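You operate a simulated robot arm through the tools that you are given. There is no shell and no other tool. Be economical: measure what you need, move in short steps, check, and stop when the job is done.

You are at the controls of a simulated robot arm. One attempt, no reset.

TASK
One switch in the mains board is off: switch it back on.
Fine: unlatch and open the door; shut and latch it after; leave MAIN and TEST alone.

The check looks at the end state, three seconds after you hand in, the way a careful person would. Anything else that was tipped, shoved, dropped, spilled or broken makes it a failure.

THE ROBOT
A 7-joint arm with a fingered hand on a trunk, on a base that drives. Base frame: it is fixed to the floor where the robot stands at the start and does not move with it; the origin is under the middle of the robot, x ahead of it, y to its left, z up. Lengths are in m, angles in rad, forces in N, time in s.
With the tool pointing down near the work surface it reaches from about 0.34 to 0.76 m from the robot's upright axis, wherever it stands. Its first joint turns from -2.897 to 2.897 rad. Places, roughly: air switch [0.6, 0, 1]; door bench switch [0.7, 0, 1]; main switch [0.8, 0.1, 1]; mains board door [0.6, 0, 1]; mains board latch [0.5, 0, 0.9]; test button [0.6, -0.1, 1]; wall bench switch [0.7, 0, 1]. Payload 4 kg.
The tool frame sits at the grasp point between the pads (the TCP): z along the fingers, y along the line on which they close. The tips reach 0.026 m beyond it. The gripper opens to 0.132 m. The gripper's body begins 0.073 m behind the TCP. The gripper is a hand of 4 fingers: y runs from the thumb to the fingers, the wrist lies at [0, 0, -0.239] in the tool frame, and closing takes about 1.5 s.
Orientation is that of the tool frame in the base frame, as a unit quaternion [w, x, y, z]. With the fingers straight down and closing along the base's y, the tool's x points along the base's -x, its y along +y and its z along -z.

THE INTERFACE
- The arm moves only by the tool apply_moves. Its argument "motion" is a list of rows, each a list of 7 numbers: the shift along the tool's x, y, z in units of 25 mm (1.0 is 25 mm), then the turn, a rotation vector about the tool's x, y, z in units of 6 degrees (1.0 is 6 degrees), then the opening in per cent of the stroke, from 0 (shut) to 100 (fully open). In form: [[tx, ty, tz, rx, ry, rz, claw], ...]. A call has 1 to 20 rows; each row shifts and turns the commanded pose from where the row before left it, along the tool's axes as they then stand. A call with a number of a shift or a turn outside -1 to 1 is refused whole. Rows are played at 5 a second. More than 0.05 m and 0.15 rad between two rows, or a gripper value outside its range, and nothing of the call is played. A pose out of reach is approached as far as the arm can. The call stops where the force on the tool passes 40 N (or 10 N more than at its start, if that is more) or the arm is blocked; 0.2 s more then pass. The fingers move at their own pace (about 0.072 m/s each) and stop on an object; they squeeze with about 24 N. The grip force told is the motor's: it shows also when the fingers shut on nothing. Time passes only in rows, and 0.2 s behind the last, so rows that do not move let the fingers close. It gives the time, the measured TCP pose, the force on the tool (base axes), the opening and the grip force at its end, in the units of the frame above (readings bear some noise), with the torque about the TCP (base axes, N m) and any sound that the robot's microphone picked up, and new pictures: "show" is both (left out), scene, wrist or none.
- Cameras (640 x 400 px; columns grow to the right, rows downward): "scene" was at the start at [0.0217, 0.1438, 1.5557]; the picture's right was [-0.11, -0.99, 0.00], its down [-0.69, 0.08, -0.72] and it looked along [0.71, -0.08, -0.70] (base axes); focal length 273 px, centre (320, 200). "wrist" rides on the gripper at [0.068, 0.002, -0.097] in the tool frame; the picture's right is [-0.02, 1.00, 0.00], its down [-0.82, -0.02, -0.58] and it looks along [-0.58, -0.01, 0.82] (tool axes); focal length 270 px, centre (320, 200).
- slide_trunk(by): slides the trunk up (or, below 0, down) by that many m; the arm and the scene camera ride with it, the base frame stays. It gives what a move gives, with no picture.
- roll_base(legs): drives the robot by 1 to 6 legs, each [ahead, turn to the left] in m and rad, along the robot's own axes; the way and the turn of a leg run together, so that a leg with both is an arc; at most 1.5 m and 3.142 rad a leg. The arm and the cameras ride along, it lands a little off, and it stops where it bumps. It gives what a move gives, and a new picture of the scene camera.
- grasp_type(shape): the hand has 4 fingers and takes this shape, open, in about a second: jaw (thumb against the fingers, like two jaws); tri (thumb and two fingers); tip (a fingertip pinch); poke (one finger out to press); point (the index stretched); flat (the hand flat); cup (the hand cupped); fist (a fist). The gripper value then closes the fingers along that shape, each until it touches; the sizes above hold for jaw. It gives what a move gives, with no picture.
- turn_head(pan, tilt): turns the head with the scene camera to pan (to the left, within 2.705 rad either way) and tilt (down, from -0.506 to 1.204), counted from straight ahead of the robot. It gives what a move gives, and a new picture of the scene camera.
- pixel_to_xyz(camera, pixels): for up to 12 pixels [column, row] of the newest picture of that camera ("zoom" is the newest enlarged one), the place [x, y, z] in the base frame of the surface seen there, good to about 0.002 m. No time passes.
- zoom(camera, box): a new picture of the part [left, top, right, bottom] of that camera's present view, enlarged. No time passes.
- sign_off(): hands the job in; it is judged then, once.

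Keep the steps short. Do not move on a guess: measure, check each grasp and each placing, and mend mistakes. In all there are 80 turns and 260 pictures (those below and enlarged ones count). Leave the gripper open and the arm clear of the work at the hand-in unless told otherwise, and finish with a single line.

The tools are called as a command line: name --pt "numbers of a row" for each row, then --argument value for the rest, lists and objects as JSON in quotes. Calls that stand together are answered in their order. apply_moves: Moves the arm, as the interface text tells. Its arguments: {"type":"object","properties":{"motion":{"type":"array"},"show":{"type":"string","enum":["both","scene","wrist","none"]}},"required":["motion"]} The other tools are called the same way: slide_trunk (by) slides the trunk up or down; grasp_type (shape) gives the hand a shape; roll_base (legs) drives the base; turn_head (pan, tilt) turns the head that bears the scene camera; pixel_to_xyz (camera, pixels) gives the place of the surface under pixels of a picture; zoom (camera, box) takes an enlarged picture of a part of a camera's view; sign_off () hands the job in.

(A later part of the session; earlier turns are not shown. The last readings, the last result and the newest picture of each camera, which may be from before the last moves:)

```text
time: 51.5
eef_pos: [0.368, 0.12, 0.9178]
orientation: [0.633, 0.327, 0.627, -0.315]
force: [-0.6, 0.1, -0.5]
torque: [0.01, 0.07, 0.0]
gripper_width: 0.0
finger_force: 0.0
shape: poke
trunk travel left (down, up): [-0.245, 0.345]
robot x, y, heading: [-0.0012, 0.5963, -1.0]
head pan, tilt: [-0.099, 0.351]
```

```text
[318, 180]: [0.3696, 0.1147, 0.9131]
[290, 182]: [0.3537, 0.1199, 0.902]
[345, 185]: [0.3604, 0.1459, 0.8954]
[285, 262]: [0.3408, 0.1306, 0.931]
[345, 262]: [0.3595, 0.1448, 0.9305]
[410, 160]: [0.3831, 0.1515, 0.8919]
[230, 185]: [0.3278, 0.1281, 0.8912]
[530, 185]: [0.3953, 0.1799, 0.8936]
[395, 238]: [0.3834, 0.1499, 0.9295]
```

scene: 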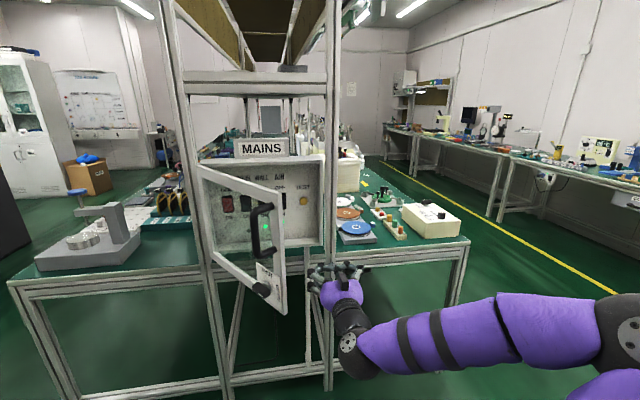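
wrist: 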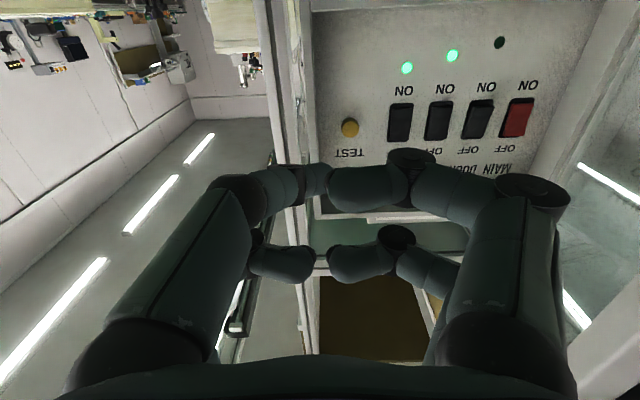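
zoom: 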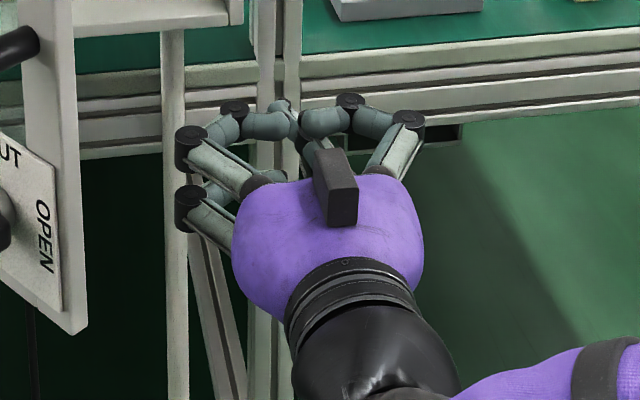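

Poke only protrudes a little. Compare with "point".

grasp_type --shape "point"

apply_moves --pt "0 0 0 0 0 0 100"

zoom --camera "scene" --box '[280, 240, 400, 330]'

```text
time: 52.5
eef_pos: [0.3675, 0.1198, 0.9191]
orientation: [0.632, 0.328, 0.627, -0.316]
force: [-0.1, -0.9, 0.6]
torque: [0.04, 0.01, 0.01]
gripper_width: 0.0
finger_force: 0.1
shape: point
trunk travel left (down, up): [-0.245, 0.345]
robot x, y, heading: [-0.0032, 0.596, -0.999]
head pan, tilt: [-0.099, 0.351]
```

```text
time: 52.9
eef_pos: [0.3675, 0.1194, 0.9183]
orientation: [0.632, 0.327, 0.627, -0.316]
force: [0.1, -0.2, -0.3]
torque: [-0.01, 0.04, -0.01]
gripper_width: 0.0004
finger_force: 0.0
shape: point
trunk travel left (down, up): [-0.245, 0.345]
robot x, y, heading: [-0.0051, 0.5941, -1.003]
head pan, tilt: [-0.099, 0.351]
```

scene: 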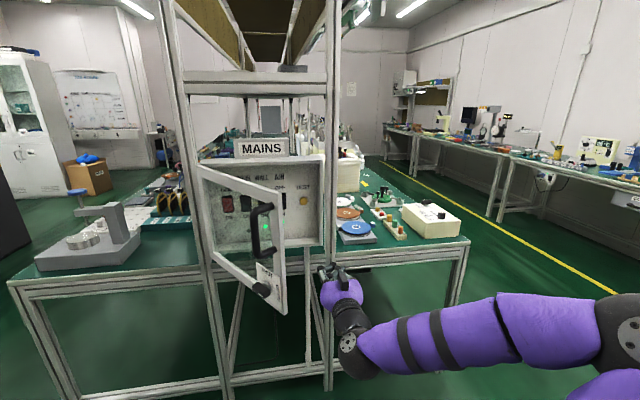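
wrist: 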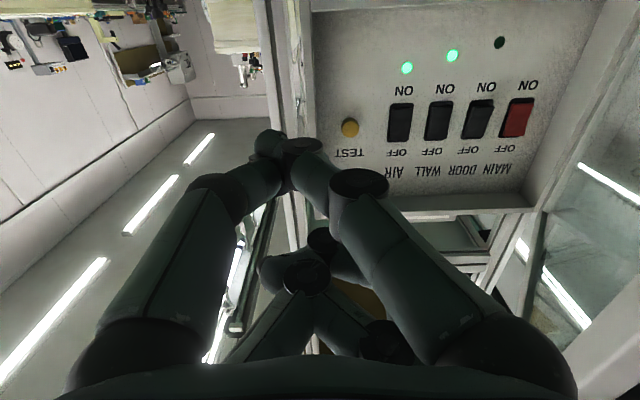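

```text
4.44 times, centred on (340, 285) of scene
```

zoom: 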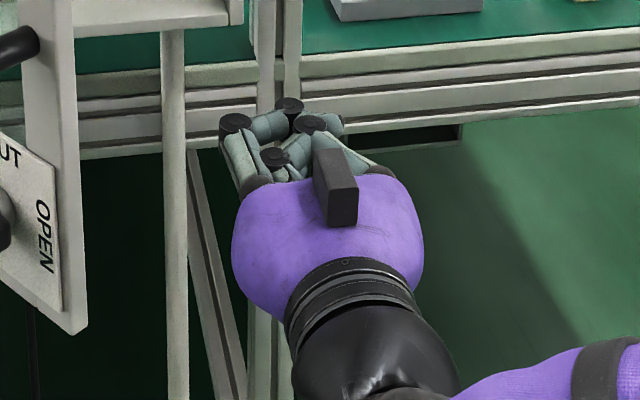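

Not obviously better. Try "tip" closed, which may give one compact tip on the axis.

grasp_type --shape "tip"

apply_moves --pt "0 0 0 0 0 0 0" --pt "0 0 0 0 0 0 0" --pt "0 0 0 0 0 0 0" --pt "0 0 0 0 0 0 0" --pt "0 0 0 0 0 0 0" --pt "0 0 0 0 0 0 0" --pt "0 0 0 0 0 0 0"

zoom --camera "scene" --box '[280, 240, 400, 330]'

```text
time: 53.8
eef_pos: [0.3678, 0.1199, 0.9181]
orientation: [0.632, 0.328, 0.627, -0.315]
force: [-0.9, -0.3, -0.5]
torque: [0.01, 0.01, 0.02]
gripper_width: 0.1318
finger_force: 0.1
shape: tip
trunk travel left (down, up): [-0.245, 0.345]
robot x, y, heading: [-0.0041, 0.5979, -1.003]
head pan, tilt: [-0.099, 0.351]
```

```text
time: 55.4
eef_pos: [0.3689, 0.1196, 0.9177]
orientation: [0.633, 0.327, 0.627, -0.315]
force: [-0.1, -0.2, -0.6]
torque: [-0.02, 0.02, 0.04]
gripper_width: 0.0
finger_force: 23.9
shape: tip
trunk travel left (down, up): [-0.245, 0.345]
robot x, y, heading: [-0.007, 0.5934, -0.998]
head pan, tilt: [-0.099, 0.351]
```

scene: 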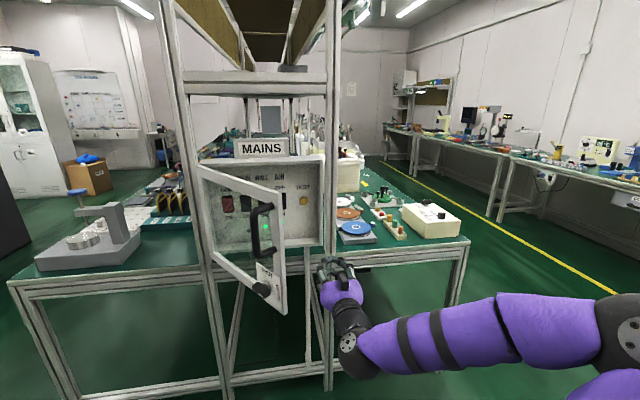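
wrist: 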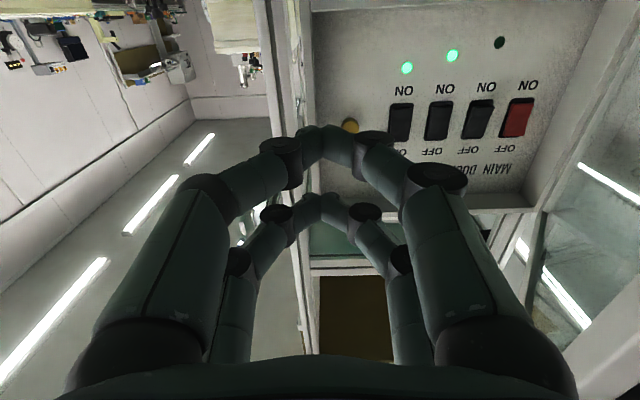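

```text
4.44 times, centred on (340, 285) of scene
```

zoom: 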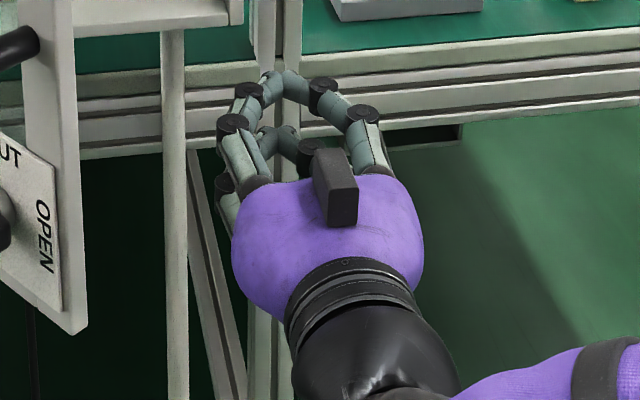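

"Tip" closed gives two pinch pairs, and the lower one leads if I pitch the hand up. Measure tips and switches now that no glass is between.

pixel_to_xyz --camera "wrist" --pixels '[[312, 130], [310, 145], [307, 200], [480, 105], [478, 120], [474, 134], [440, 105], [437, 133], [518, 105], [512, 130], [499, 42], [350, 127]]'

zoom --camera "wrist" --box '[380, 20, 560, 180]'

pixel_to_xyz --camera "scene" --pixels '[[283, 200], [284, 300], [262, 208], [264, 255], [263, 290], [200, 172], [204, 250], [227, 203], [322, 170], [320, 240]]'

```text
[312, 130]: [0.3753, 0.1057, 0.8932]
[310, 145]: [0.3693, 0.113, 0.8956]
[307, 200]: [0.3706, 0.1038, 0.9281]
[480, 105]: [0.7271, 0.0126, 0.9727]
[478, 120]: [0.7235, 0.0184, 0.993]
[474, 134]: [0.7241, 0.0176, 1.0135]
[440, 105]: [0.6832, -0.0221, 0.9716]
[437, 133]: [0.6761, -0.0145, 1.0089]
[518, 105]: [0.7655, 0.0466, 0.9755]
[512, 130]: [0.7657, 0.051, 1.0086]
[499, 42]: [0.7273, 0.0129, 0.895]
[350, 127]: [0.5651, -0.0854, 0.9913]
```

```text
2.50 times, centred on (470, 100) of wrist
```

zoom: 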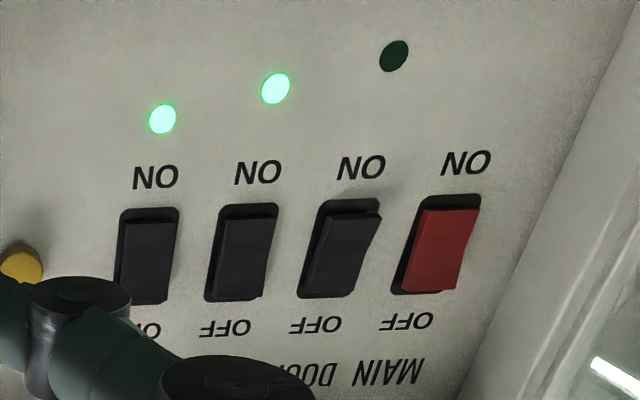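

```text
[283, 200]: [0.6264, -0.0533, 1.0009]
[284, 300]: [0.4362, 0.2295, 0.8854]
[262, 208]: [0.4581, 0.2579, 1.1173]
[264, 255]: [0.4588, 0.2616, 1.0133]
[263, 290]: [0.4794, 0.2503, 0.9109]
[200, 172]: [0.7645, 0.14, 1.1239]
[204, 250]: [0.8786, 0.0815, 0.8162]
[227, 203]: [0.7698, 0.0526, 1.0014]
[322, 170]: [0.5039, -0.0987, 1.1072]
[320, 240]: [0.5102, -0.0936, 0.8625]
```

DOOR rocker: u=0.595, z 0.972–1.013, face n≈-0.41. Its ON (bottom) end stands proud, so it is the one that is off. First swing the door wider by pushing from the inside: hand up 0.06, ahead 0.08, then left until near the door.

apply_moves --pt "-0.6 0 0.8 0 0 0 0" --pt "-0.6 0 0.8 0 0 0 0" --pt "-0.6 0 0.8 0 0 0 0" --pt "-0.6 0 0.8 0 0 0 0" --pt "0 0.8 0 0 0 0 0" --pt "0 0.8 0 0 0 0 0"

```text
time: 56.8
eef_pos: [0.4457, 0.0798, 0.9801]
orientation: [0.633, 0.328, 0.627, -0.314]
force: [-1.0, 0.0, -0.2]
torque: [0.02, -0.01, 0.02]
gripper_width: 0.0
finger_force: 24.5
shape: tip
trunk travel left (down, up): [-0.245, 0.345]
robot x, y, heading: [-0.0022, 0.5966, -1.001]
head pan, tilt: [-0.099, 0.351]
```

scene: 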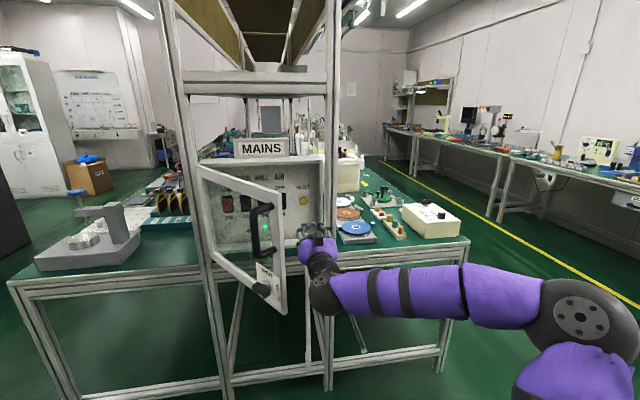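
wrist: 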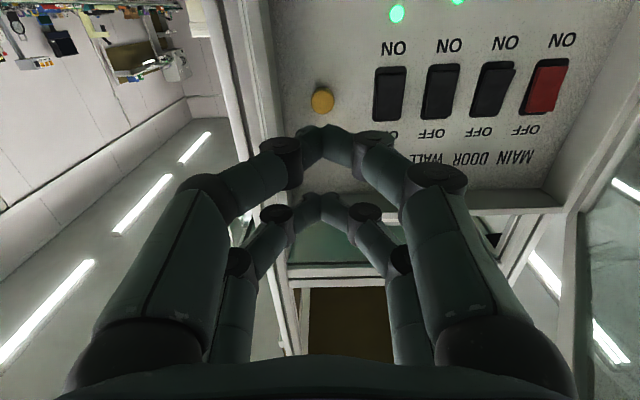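

Clear. Sweep left in small steps against the inside of the door.

apply_moves --pt "0 0.5 0 0 0 0 0" --pt "0 0.5 0 0 0 0 0" --pt "0 0.5 0 0 0 0 0" --pt "0 0.5 0 0 0 0 0" --pt "0 0.5 0 0 0 0 0" --pt "0 0.5 0 0 0 0 0"

```text
time: 58.1
eef_pos: [0.496, 0.1155, 0.9808]
orientation: [0.631, 0.329, 0.627, -0.317]
force: [-32.9, 10.8, 4.1]
torque: [0.53, 0.18, 3.61]
gripper_width: 0.0
finger_force: 23.8
shape: tip
trunk travel left (down, up): [-0.245, 0.345]
robot x, y, heading: [-0.0042, 0.5955, -0.997]
head pan, tilt: [-0.099, 0.351]
stopped in row 6: the force on the tool passed its limit at 57 N (the readings are from after the stop); the commanded pose is now the measured one
```

scene: 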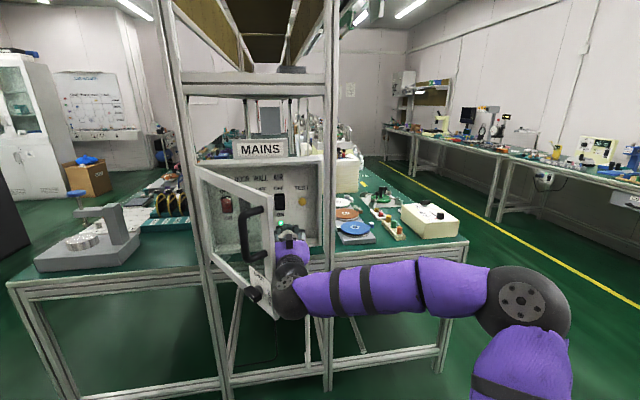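
wrist: 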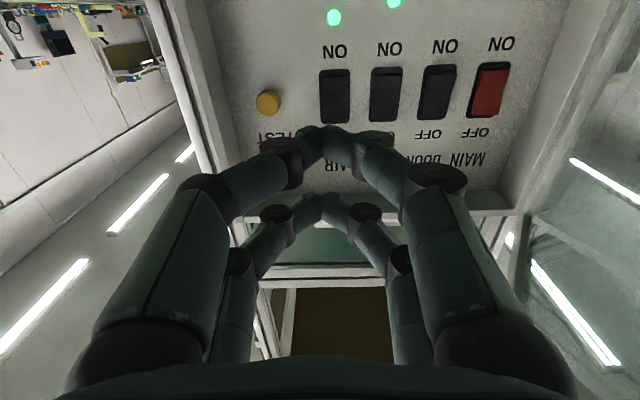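

Force limit reached. Measure the door angle now to see whether it is a stop or a jam.

zoom --camera "scene" --box '[180, 140, 340, 330]'

pixel_to_xyz --camera "scene" --pixels '[[274, 205], [273, 240], [267, 310], [240, 185], [205, 172], [255, 255], [243, 235], [200, 200], [270, 220]]'

```text
2.11 times, centred on (260, 235) of scene
```

zoom: 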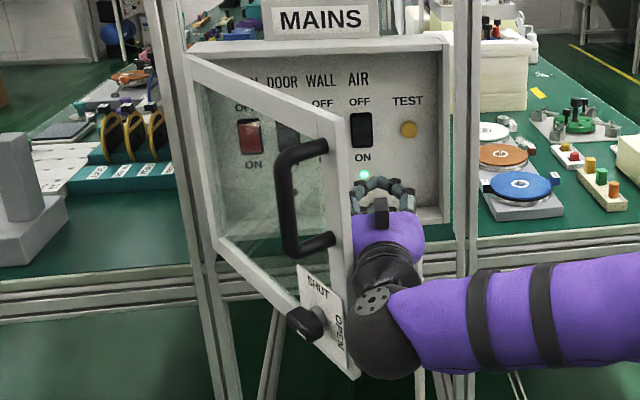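

```text
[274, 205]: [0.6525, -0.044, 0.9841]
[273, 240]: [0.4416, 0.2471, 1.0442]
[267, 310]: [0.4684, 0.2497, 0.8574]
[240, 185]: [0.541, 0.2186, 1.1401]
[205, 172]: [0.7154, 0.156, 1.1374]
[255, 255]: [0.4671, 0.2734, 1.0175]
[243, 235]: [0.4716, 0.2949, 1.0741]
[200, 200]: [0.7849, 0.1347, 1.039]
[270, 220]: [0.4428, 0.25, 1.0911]
```

The force is purely along the door: the wrist was pressing end-on against its edge. I need to hook behind it instead: back off right a little, then yaw the hand 60° left about the TCP so the fingertips lead behind the door.

apply_moves --pt "0 -0.7 0 0 0 0 0" --pt "0 -0.7 0 0 0 0 0" --pt "0 0 0 -1 0 0 0" --pt "0 0 0 -1 0 0 0" --pt "0 0 0 -1 0 0 0" --pt "0 0 0 -1 0 0 0" --pt "0 0 0 -1 0 0 0" --pt "0 0 0 -1 0 0 0" --pt "0 0 0 -1 0 0 0" --pt "0 0 0 -1 0 0 0" --pt "0 0 0 -1 0 0 0" --pt "0 0 0 -1 0 0 0"

```text
time: 60.7
eef_pos: [0.4707, 0.0954, 0.9777]
orientation: [0.71, -0.031, 0.702, 0.04]
force: [0.3, -0.5, -1.1]
torque: [-0.02, 0.01, 0.0]
gripper_width: 0.0
finger_force: 23.4
shape: tip
trunk travel left (down, up): [-0.245, 0.345]
robot x, y, heading: [-0.0028, 0.5936, -1.001]
head pan, tilt: [-0.099, 0.351]
```

scene: 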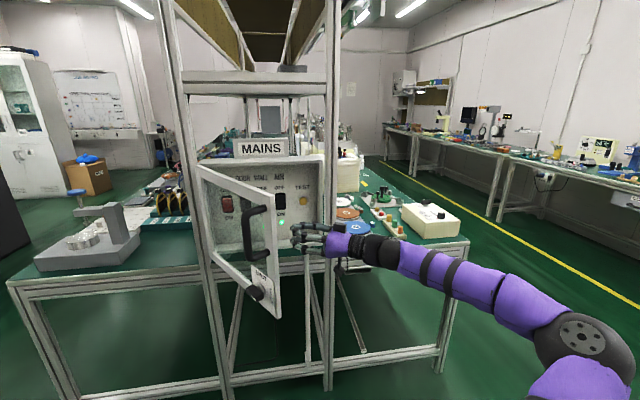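
wrist: 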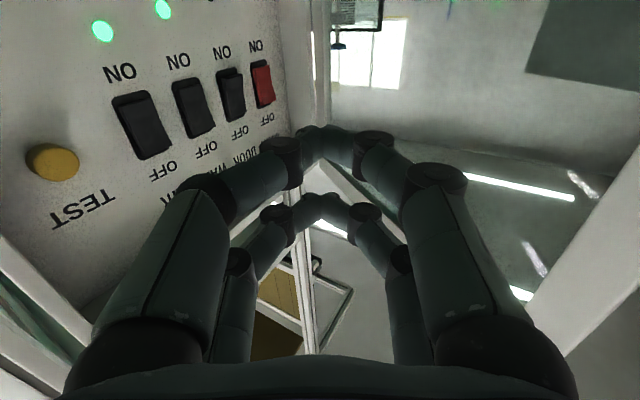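

Good: fingers now lead behind the door. Move left behind the door, then gently out-and-left.

apply_moves --pt "0 0.4 0.69 0 0 0 0" --pt "0 0.4 0.69 0 0 0 0" --pt "0 0.4 0.69 0 0 0 0" --pt "0 0.4 0.69 0 0 0 0" --pt "0 0.4 0.69 0 0 0 0" --pt "0 0.4 0.69 0 0 0 0" --pt "0 0.5 0.4 0 0 0 0" --pt "0 0.5 0.4 0 0 0 0" --pt "0 0.5 0.4 0 0 0 0" --pt "0 0.5 0.4 0 0 0 0"

```text
time: 62.9
eef_pos: [0.602, 0.2186, 0.9817]
orientation: [0.71, -0.03, 0.703, 0.04]
force: [0.4, -0.1, 0.7]
torque: [-0.01, 0.02, -0.01]
gripper_width: 0.0002
finger_force: 23.9
shape: tip
trunk travel left (down, up): [-0.245, 0.345]
robot x, y, heading: [-0.0073, 0.5986, -0.996]
head pan, tilt: [-0.099, 0.351]
```

scene: 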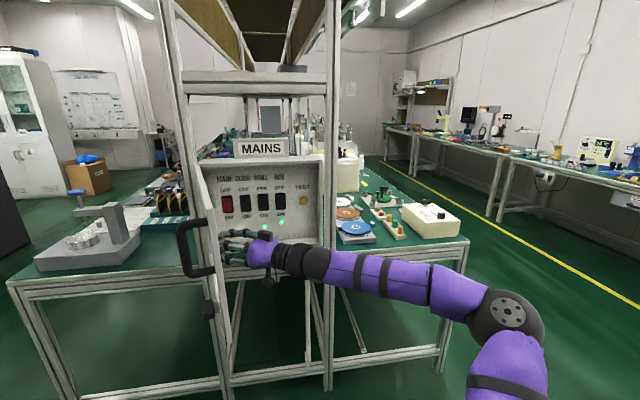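
wrist: 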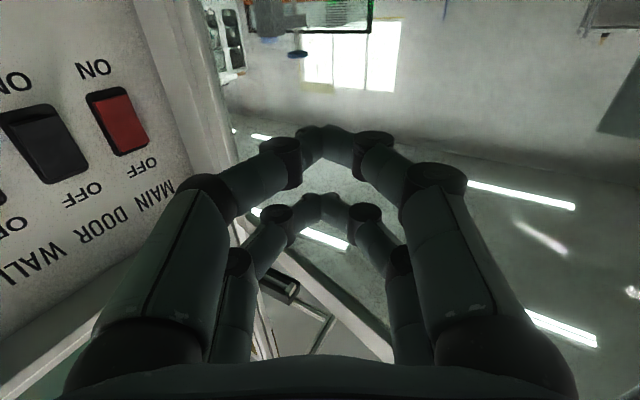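

The door swung open freely. Give it a little extra nudge, come back, then turn the hand to face the switches (yaw right 42°, pitch up 18°).

apply_moves --pt "0 0.4 0.69 0 0 0 0" --pt "0 0.4 0.69 0 0 0 0" --pt "0 0.4 0.69 0 0 0 0" --pt "0 -0.4 -0.69 0 0 0 0" --pt "0 -0.4 -0.69 0 0 0 0" --pt "0 -0.4 -0.69 0 0 0 0" --pt "0 -0.4 -0.69 0 0 0 0" --pt "0 -0.4 -0.69 0 0 0 0" --pt "0 0 0 1 0 0 0" --pt "0 0 0 1 0 0 0" --pt "0 0 0 1 0 0 0" --pt "0 0 0 1 0 0 0" --pt "0 0 0 1 0 0 0" --pt "0 0 0 1 0 0 0" --pt "0 0 0 1 0 0 0" --pt "0 0 0 0 -1 0 0" --pt "0 0 0 0 -1 0 0" --pt "0 0 0 0 -1 0 0"

```text
time: 66.7
eef_pos: [0.5708, 0.1958, 0.9794]
orientation: [0.771, 0.189, 0.556, -0.246]
force: [0.0, 0.6, 0.4]
torque: [0.02, 0.02, -0.03]
gripper_width: 0.0001
finger_force: 23.8
shape: tip
trunk travel left (down, up): [-0.245, 0.345]
robot x, y, heading: [-0.0033, 0.5953, -1.0]
head pan, tilt: [-0.099, 0.351]
```

scene: 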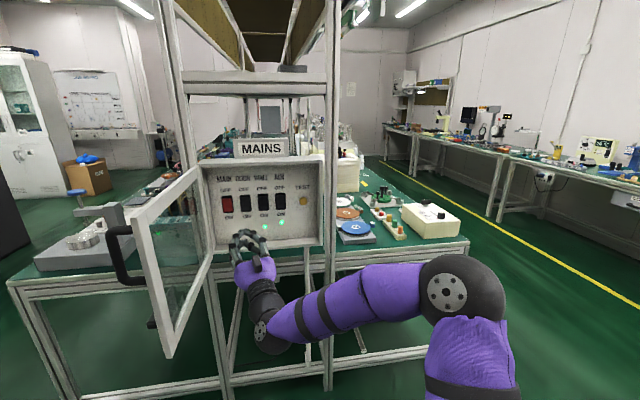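
wrist: 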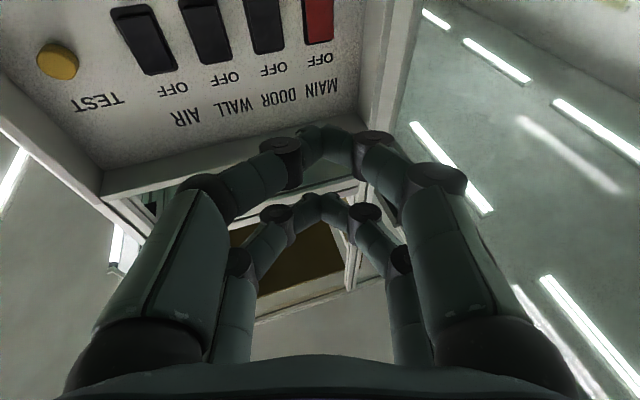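

The door is wide open. Measure the fingertips and approach the lower ON end of DOOR; stop short and check.

pixel_to_xyz --camera "wrist" --pixels '[[312, 130], [300, 132], [325, 140], [318, 204]]'

apply_moves --pt "0.186 -0.205 0.78 0 0 0 0" --pt "0.186 -0.205 0.78 0 0 0 0" --pt "0.186 -0.205 0.78 0 0 0 0" --pt "0.186 -0.205 0.78 0 0 0 0" --pt "0.186 -0.205 0.78 0 0 0 0" --pt "0.186 -0.205 0.78 0 0 0 0" --pt "0.186 -0.205 0.78 0 0 0 0"

zoom --camera "scene" --box '[190, 150, 340, 260]'

```text
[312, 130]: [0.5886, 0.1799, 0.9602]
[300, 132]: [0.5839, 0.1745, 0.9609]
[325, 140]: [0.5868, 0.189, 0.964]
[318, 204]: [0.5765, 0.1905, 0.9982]
```

```text
time: 68.3
eef_pos: [0.6631, 0.0859, 0.9921]
orientation: [0.77, 0.189, 0.557, -0.246]
force: [0.2, 0.4, 0.2]
torque: [0.01, -0.02, 0.0]
gripper_width: 0.0001
finger_force: 24.1
shape: tip
trunk travel left (down, up): [-0.245, 0.345]
robot x, y, heading: [-0.0002, 0.5947, -1.0]
head pan, tilt: [-0.099, 0.351]
```

scene: 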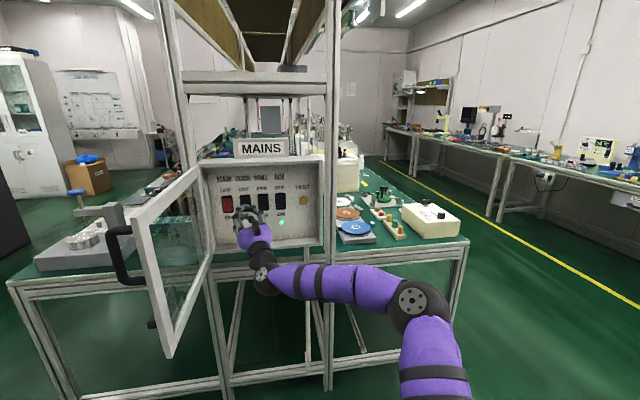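
wrist: 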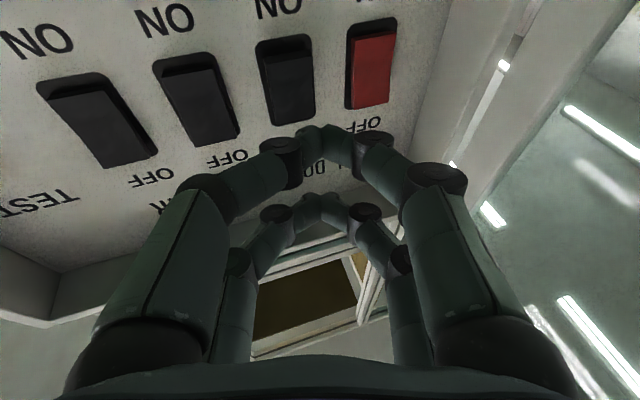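

```text
3.64 times, centred on (265, 205) of scene
```

zoom: 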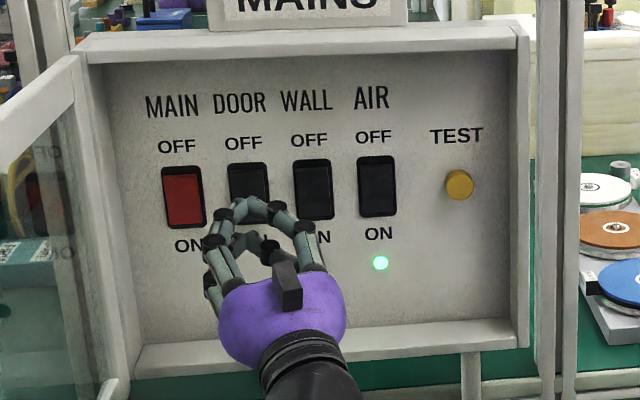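

Tips are at u≈0.593, z≈0.977, n≈-0.346, right in line with the lower end. Advance straight into the rocker.

apply_moves --pt "0.232 -0.244 0.725 0 0 0 0" --pt "0.232 -0.244 0.725 0 0 0 0" --pt "0.093 -0.098 0.29 0 0 0 0" --pt "0.093 -0.098 0.29 0 0 0 0" --pt "0.058 -0.061 0.18 0 0 0 0"

zoom --camera "scene" --box '[190, 150, 340, 260]'

```text
time: 69.5
eef_pos: [0.6791, 0.0377, 0.9866]
orientation: [0.771, 0.189, 0.556, -0.247]
force: [-0.6, -0.1, -0.9]
torque: [0.03, 0.01, -0.02]
gripper_width: 0.0001
finger_force: 24.0
shape: tip
out of reach, approached as far as the arm can: row 2, 3, 4, 5
trunk travel left (down, up): [-0.245, 0.345]
robot x, y, heading: [-0.0015, 0.5939, -1.0]
head pan, tilt: [-0.099, 0.351]
```

scene: 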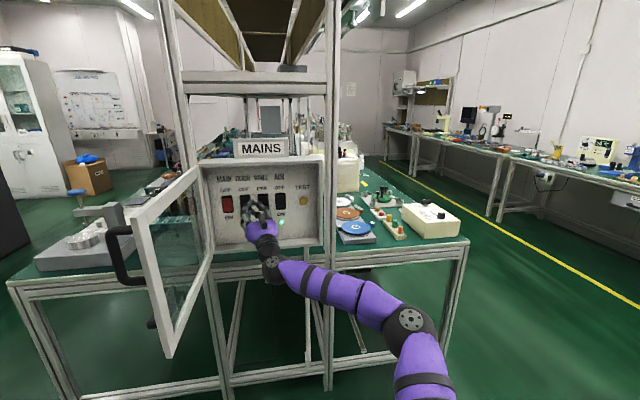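
wrist: 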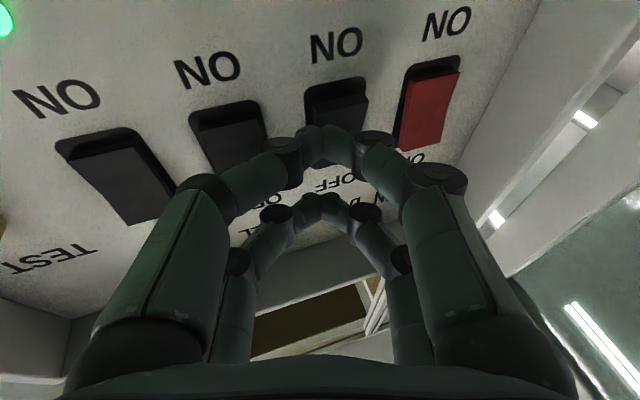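

```text
3.64 times, centred on (265, 205) of scene
```

zoom: 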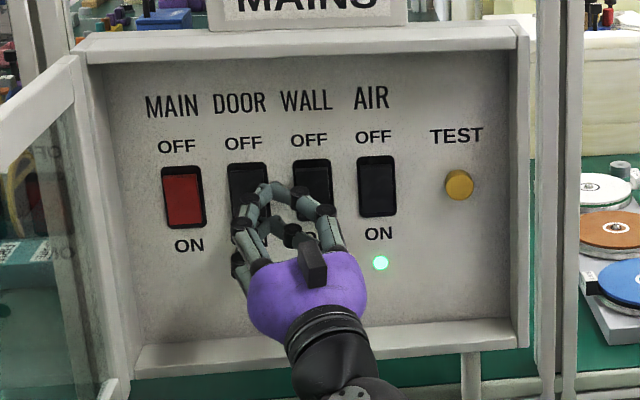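

Out of reach by a few mm. Back the hand off 0.10 m, then drive the base ahead 0.12 m.

apply_moves --pt "-0.232 0.244 -0.725 0 0 0 0" --pt "-0.232 0.244 -0.725 0 0 0 0" --pt "-0.232 0.244 -0.725 0 0 0 0" --pt "-0.232 0.244 -0.725 0 0 0 0" --pt "-0.232 0.244 -0.725 0 0 0 0" --pt "-0.232 0.244 -0.725 0 0 0 0" --pt "-0.232 0.244 -0.725 0 0 0 0" --show "none"

roll_base --legs '[[0.1, 0]]'

```text
time: 71.1
eef_pos: [0.5939, 0.1516, 0.9897]
orientation: [0.77, 0.19, 0.557, -0.247]
force: [-0.7, -0.9, 0.3]
torque: [-0.01, 0.0, 0.01]
gripper_width: 0.0
finger_force: 23.5
shape: tip
trunk travel left (down, up): [-0.245, 0.345]
robot x, y, heading: [-0.0013, 0.5952, -0.997]
head pan, tilt: [-0.099, 0.351]
```

```text
time: 72.2
eef_pos: [0.6491, 0.068, 0.9904]
orientation: [0.77, 0.19, 0.557, -0.247]
force: [-1.0, -0.5, 0.8]
torque: [0.0, -0.02, -0.02]
gripper_width: 0.0001
finger_force: 23.8
shape: tip
trunk travel left (down, up): [-0.245, 0.345]
robot x, y, heading: [0.0533, 0.5092, -0.998]
head pan, tilt: [-0.099, 0.351]
```

scene: 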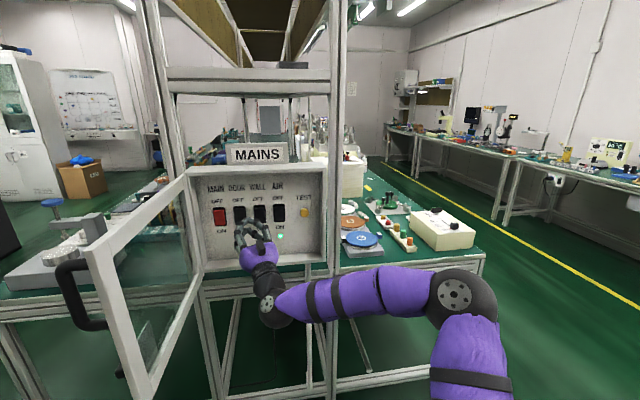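

Now shift 24 mm left and 5 mm up, then advance straight in.

apply_moves --pt "-0.04 0.455 0.17 0 0 0 0" --pt "-0.04 0.455 0.17 0 0 0 0" --pt "0.232 -0.244 0.725 0 0 0 0" --pt "0.116 -0.122 0.362 0 0 0 0" --pt "0 0 0 0 0 0 0"

zoom --camera "scene" --box '[190, 160, 340, 270]'

```text
time: 73.4
eef_pos: [0.6855, 0.0588, 0.9944]
orientation: [0.771, 0.19, 0.556, -0.247]
force: [0.0, 0.1, 0.3]
torque: [-0.01, -0.03, -0.03]
gripper_width: 0.0002
finger_force: 24.0
shape: tip
trunk travel left (down, up): [-0.245, 0.345]
robot x, y, heading: [0.056, 0.5041, -1.0]
head pan, tilt: [-0.099, 0.351]
```

scene: 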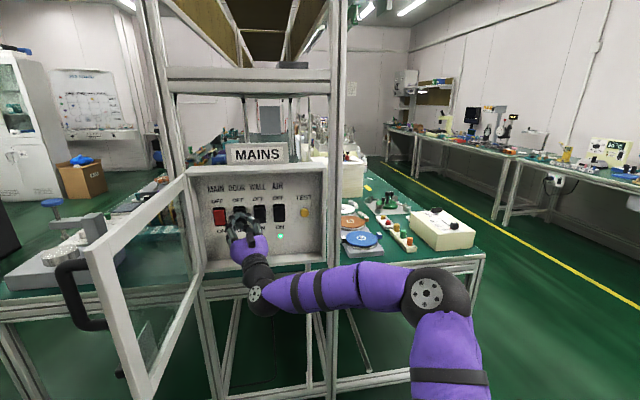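
wrist: 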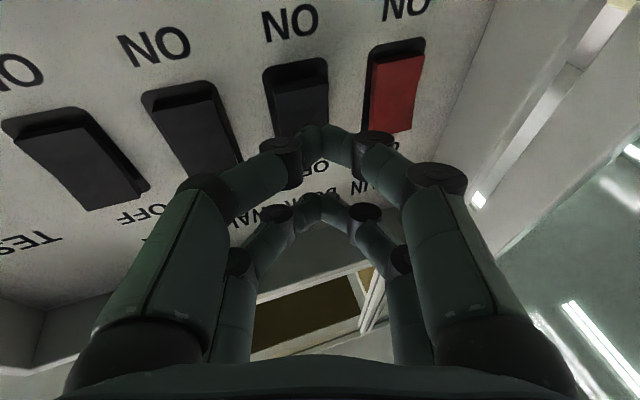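

```text
3.64 times, centred on (265, 215) of scene
```

zoom: 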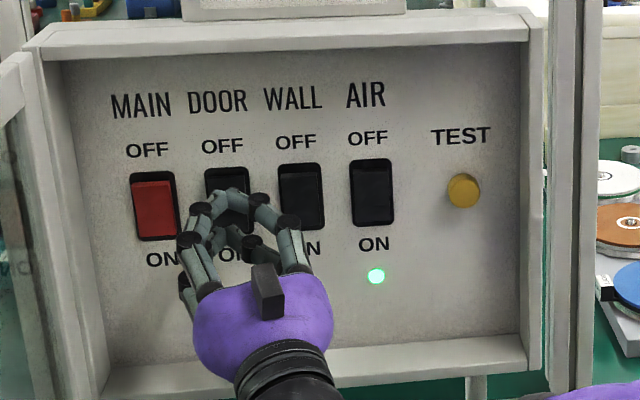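

Aligned (u=0.595, n=-0.381). Press in 6 mm steps.

apply_moves --pt "0.07 -0.073 0.218 0 0 0 0" --pt "0.07 -0.073 0.218 0 0 0 0" --pt "0.07 -0.073 0.218 0 0 0 0" --pt "0.07 -0.073 0.218 0 0 0 0" --pt "0.07 -0.073 0.218 0 0 0 0"

zoom --camera "scene" --box '[190, 160, 340, 270]'

```text
time: 74.6
eef_pos: [0.7021, 0.0389, 0.9963]
orientation: [0.772, 0.187, 0.556, -0.245]
force: [-29.5, 25.0, -9.2]
torque: [0.59, 0.8, 0.21]
gripper_width: 0.0
finger_force: 23.8
shape: tip
trunk travel left (down, up): [-0.245, 0.345]
robot x, y, heading: [0.0531, 0.5107, -1.002]
head pan, tilt: [-0.099, 0.351]
```

scene: 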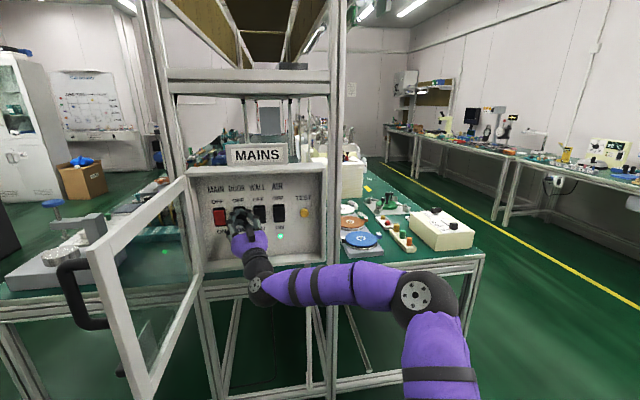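
wrist: 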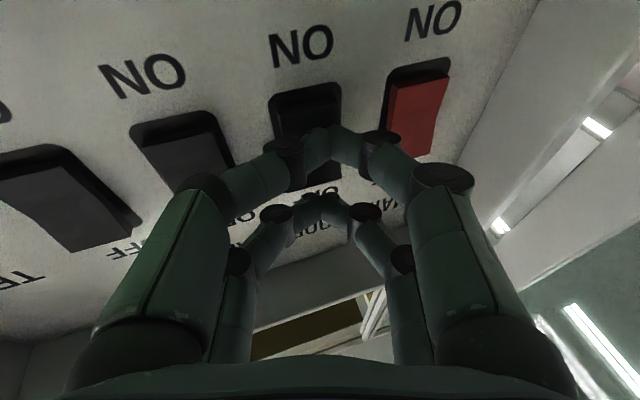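

```text
3.64 times, centred on (265, 215) of scene
```

zoom: 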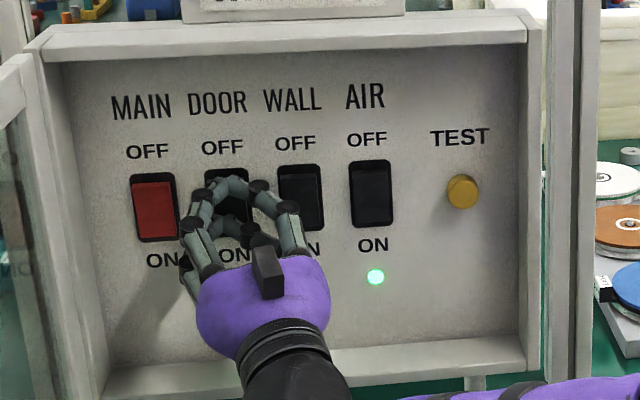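

38 N at the rocker and its ON end looks pressed in now. Back off and check the lamp.

apply_moves --pt "-0.232 0.244 -0.725 0 0 0 0" --pt "-0.232 0.244 -0.725 0 0 0 0" --pt "-0.232 0.244 -0.725 0 0 0 0" --pt "-0.232 0.244 -0.725 0 0 0 0" --pt "-0.232 0.244 -0.725 0 0 0 0" --pt "-0.232 0.244 -0.725 0 0 0 0" --pt "-0.232 0.244 -0.725 0 0 0 0"

zoom --camera "scene" --box '[190, 160, 340, 270]'

```text
time: 76.2
eef_pos: [0.6218, 0.1467, 0.994]
orientation: [0.77, 0.19, 0.556, -0.247]
force: [-0.6, -0.1, -0.2]
torque: [-0.01, -0.02, 0.0]
gripper_width: 0.0
finger_force: 24.1
shape: tip
trunk travel left (down, up): [-0.245, 0.345]
robot x, y, heading: [0.0498, 0.5122, -1.001]
head pan, tilt: [-0.099, 0.351]
```

scene: 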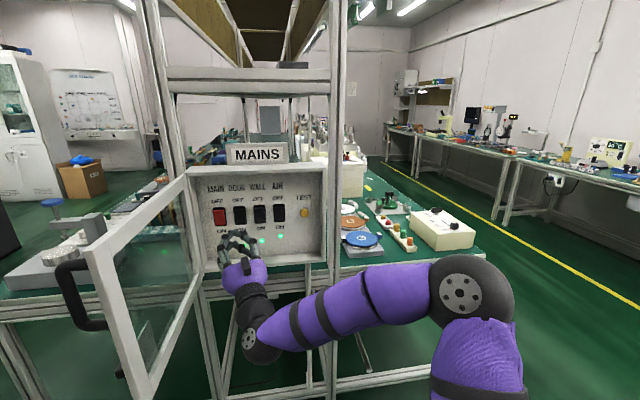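
wrist: 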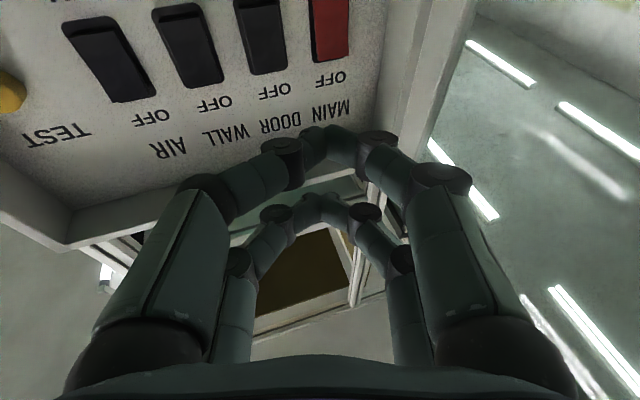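

```text
3.64 times, centred on (265, 215) of scene
```

zoom: 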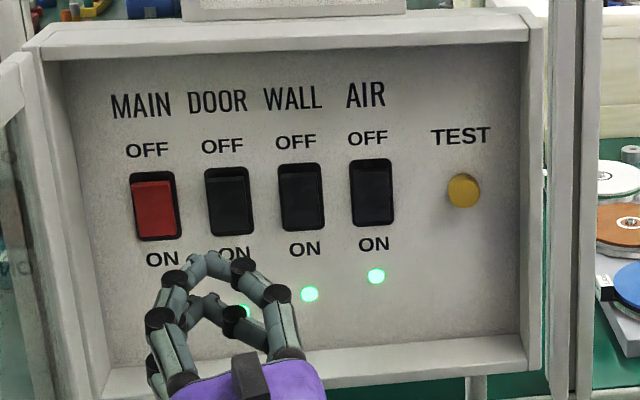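

DOOR is now in and its lamp is lit; MAIN and the others are unchanged. Next, close the door: measure where it stands.

zoom --camera "scene" --box '[30, 160, 230, 400]'

pixel_to_xyz --camera "scene" --pixels '[[105, 255], [115, 300], [125, 330], [140, 380], [72, 268], [90, 325], [120, 375], [186, 180], [195, 260], [100, 250], [160, 330], [180, 175]]'

```text
1.67 times, centred on (130, 280) of scene
```

zoom: 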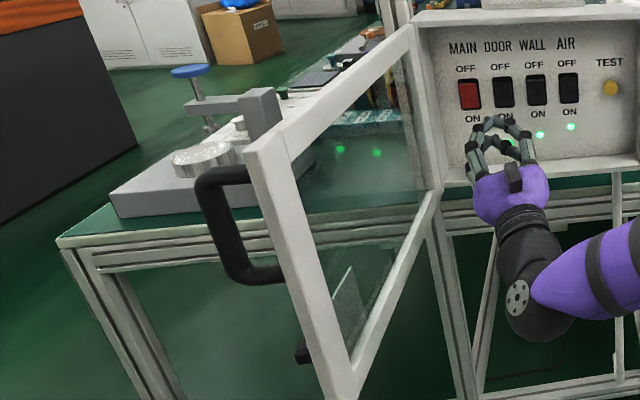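

```text
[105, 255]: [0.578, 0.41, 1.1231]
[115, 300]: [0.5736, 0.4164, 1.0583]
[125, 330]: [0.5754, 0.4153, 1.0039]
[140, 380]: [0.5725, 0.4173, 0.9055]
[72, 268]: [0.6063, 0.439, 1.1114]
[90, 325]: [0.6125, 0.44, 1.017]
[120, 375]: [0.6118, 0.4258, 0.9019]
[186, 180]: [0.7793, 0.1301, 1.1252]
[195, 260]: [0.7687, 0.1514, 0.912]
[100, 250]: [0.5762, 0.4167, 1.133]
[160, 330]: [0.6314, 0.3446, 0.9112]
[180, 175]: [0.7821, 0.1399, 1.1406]
```

Door stands at ~91°, its edge at u=0.71, n≈0. Plan: back the base, then straddle the door's free edge with open jaws (at z≈0.955, between knob and handle) and carry it round.

roll_base --legs '[[-0.22, 0]]'

grasp_type --shape "jaw"

apply_moves --pt "0 0 0 0 1 0 60" --pt "0 0 0 0 1 0 60" --pt "0 0 0 0 1 0 60" --pt "0 0 0 0 0 0 60"

```text
time: 77.9
eef_pos: [0.5042, 0.3376, 0.9956]
orientation: [0.771, 0.187, 0.557, -0.243]
force: [-1.2, 0.6, 0.8]
torque: [0.02, 0.02, 0.03]
gripper_width: 0.0002
finger_force: 23.8
shape: tip
trunk travel left (down, up): [-0.245, 0.345]
robot x, y, heading: [-0.0671, 0.6951, -0.991]
head pan, tilt: [-0.099, 0.351]
```

scene: 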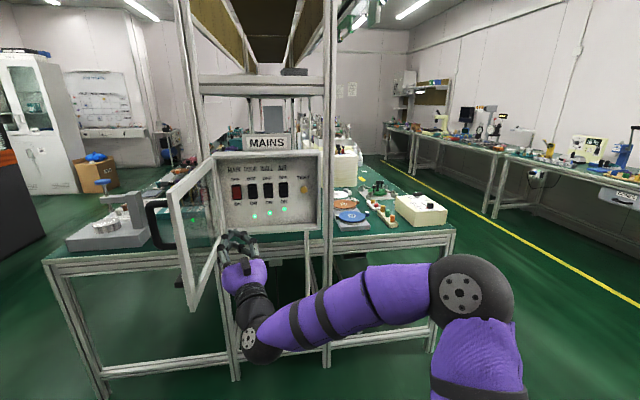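

```text
time: 78.8
eef_pos: [0.5054, 0.3358, 0.9963]
orientation: [0.771, 0.187, 0.557, -0.244]
force: [0.5, 0.1, 0.4]
torque: [0.02, 0.02, 0.0]
gripper_width: 0.1319
finger_force: 0.1
shape: jaw
trunk travel left (down, up): [-0.245, 0.345]
robot x, y, heading: [-0.065, 0.6948, -0.994]
head pan, tilt: [-0.099, 0.351]
```

```text
time: 79.8
eef_pos: [0.5054, 0.3367, 0.9969]
orientation: [0.674, 0.223, 0.671, -0.212]
force: [-0.4, -0.7, -0.4]
torque: [0.0, -0.01, 0.01]
gripper_width: 0.0796
finger_force: 0.0
shape: jaw
trunk travel left (down, up): [-0.245, 0.345]
robot x, y, heading: [-0.0686, 0.6953, -0.993]
head pan, tilt: [-0.099, 0.351]
```

scene: 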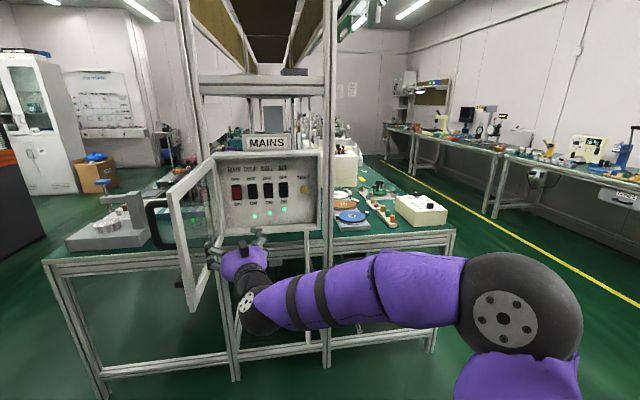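
wrist: 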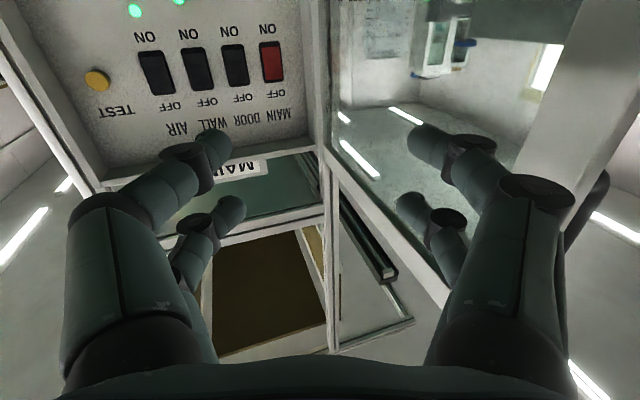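

Left fingers are on the inner side. Draw straight back past the door's edge, then move left 0.10 and down to z=0.955 so the jaws face the edge.

apply_moves --pt "0 0.279 -0.854 0 0 0 75" --pt "0 0.279 -0.854 0 0 0 75" --pt "0 0.279 -0.854 0 0 0 75" --pt "0 0.279 -0.854 0 0 0 75" --pt "0.336 0.783 0.255 0 0 0 75" --pt "0.336 0.783 0.255 0 0 0 75" --pt "0.336 0.783 0.255 0 0 0 75" --pt "0.336 0.783 0.255 0 0 0 75" --pt "0.336 0.783 0.255 0 0 0 75"

```text
time: 81.8
eef_pos: [0.5377, 0.4691, 0.9524]
orientation: [0.675, 0.223, 0.671, -0.211]
force: [0.2, -1.0, 0.2]
torque: [-0.04, -0.05, 0.05]
gripper_width: 0.0988
finger_force: 0.0
shape: jaw
trunk travel left (down, up): [-0.245, 0.345]
robot x, y, heading: [-0.0668, 0.6957, -0.994]
head pan, tilt: [-0.099, 0.351]
```

scene: 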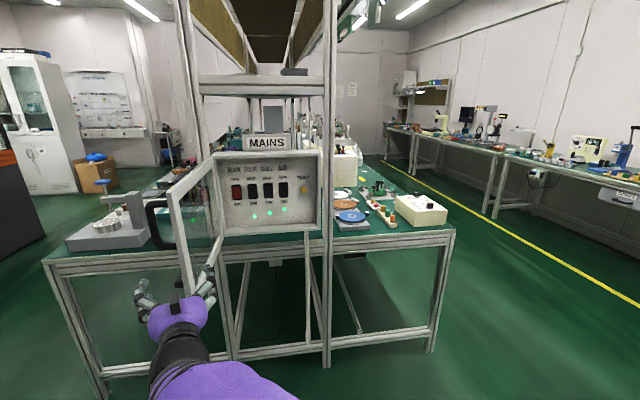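
wrist: 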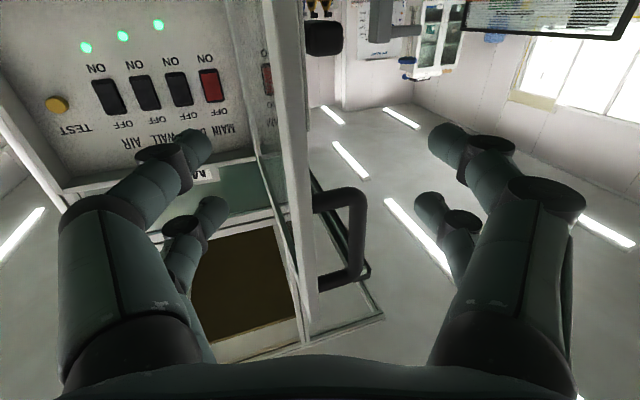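

The door edge is right between the jaws, between knob and handle heights. Advance 0.068, then carry right gently.

apply_moves --pt "0 -0.279 0.854 0 0 0 75" --pt "0 -0.279 0.854 0 0 0 75" --pt "0 -0.279 0.854 0 0 0 75" --pt "0 -0.5 -0.16 0 0 0 75" --pt "0 -0.5 -0.16 0 0 0 75" --pt "0 -0.5 -0.16 0 0 0 75" --pt "0 -0.5 -0.16 0 0 0 75" --pt "0 -0.5 -0.16 0 0 0 75" --pt "0 -0.5 -0.16 0 0 0 75"

```text
time: 83.8
eef_pos: [0.5121, 0.3709, 0.952]
orientation: [0.675, 0.223, 0.671, -0.211]
force: [0.2, -0.7, -0.3]
torque: [-0.01, -0.02, -0.02]
gripper_width: 0.0989
finger_force: 0.0
shape: jaw
trunk travel left (down, up): [-0.245, 0.345]
robot x, y, heading: [-0.0691, 0.6974, -0.994]
head pan, tilt: [-0.099, 0.351]
```

scene: 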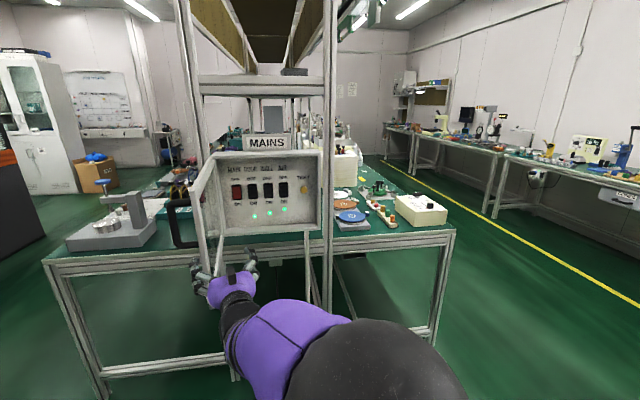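
wrist: 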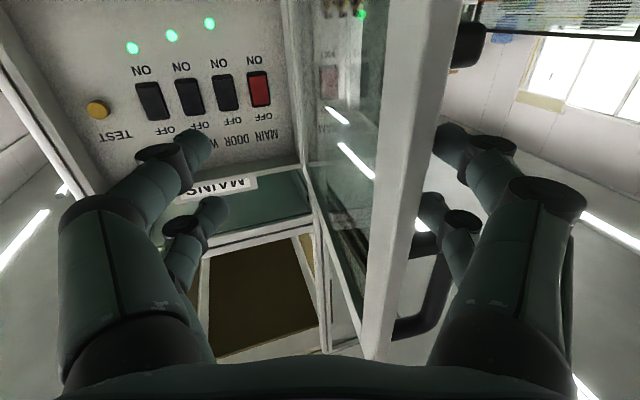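

The fingers are at the outer face. Continue right, with slight forward motion.

apply_moves --pt "0 -0.5 -0.16 0 0 0 75" --pt "0 -0.5 -0.16 0 0 0 75" --pt "0 -0.5 -0.16 0 0 0 75" --pt "0 -0.55 0.0 0 0 0 75" --pt "0 -0.55 0.0 0 0 0 75" --pt "0 -0.55 0.0 0 0 0 75" --pt "0 -0.55 0.1 0 0 0 75" --pt "0 -0.55 0.1 0 0 0 75"

```text
time: 85.6
eef_pos: [0.4434, 0.2864, 0.9534]
orientation: [0.675, 0.223, 0.671, -0.211]
force: [-0.1, -0.3, 0.0]
torque: [0.03, 0.01, -0.05]
gripper_width: 0.099
finger_force: 0.1
shape: jaw
trunk travel left (down, up): [-0.245, 0.345]
robot x, y, heading: [-0.0681, 0.6959, -0.992]
head pan, tilt: [-0.099, 0.351]
```

scene: 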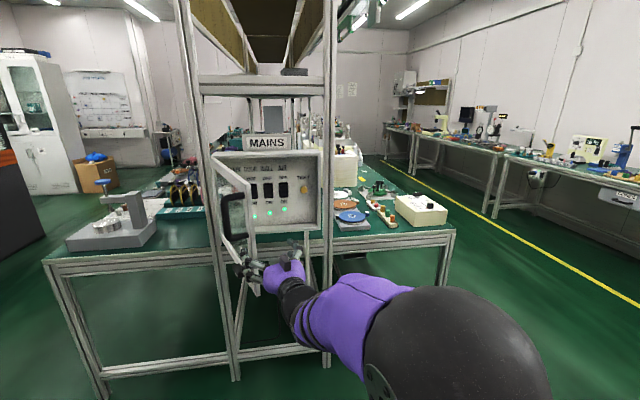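
wrist: 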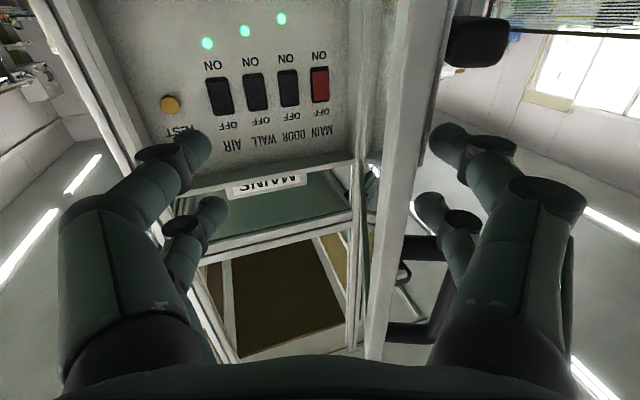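

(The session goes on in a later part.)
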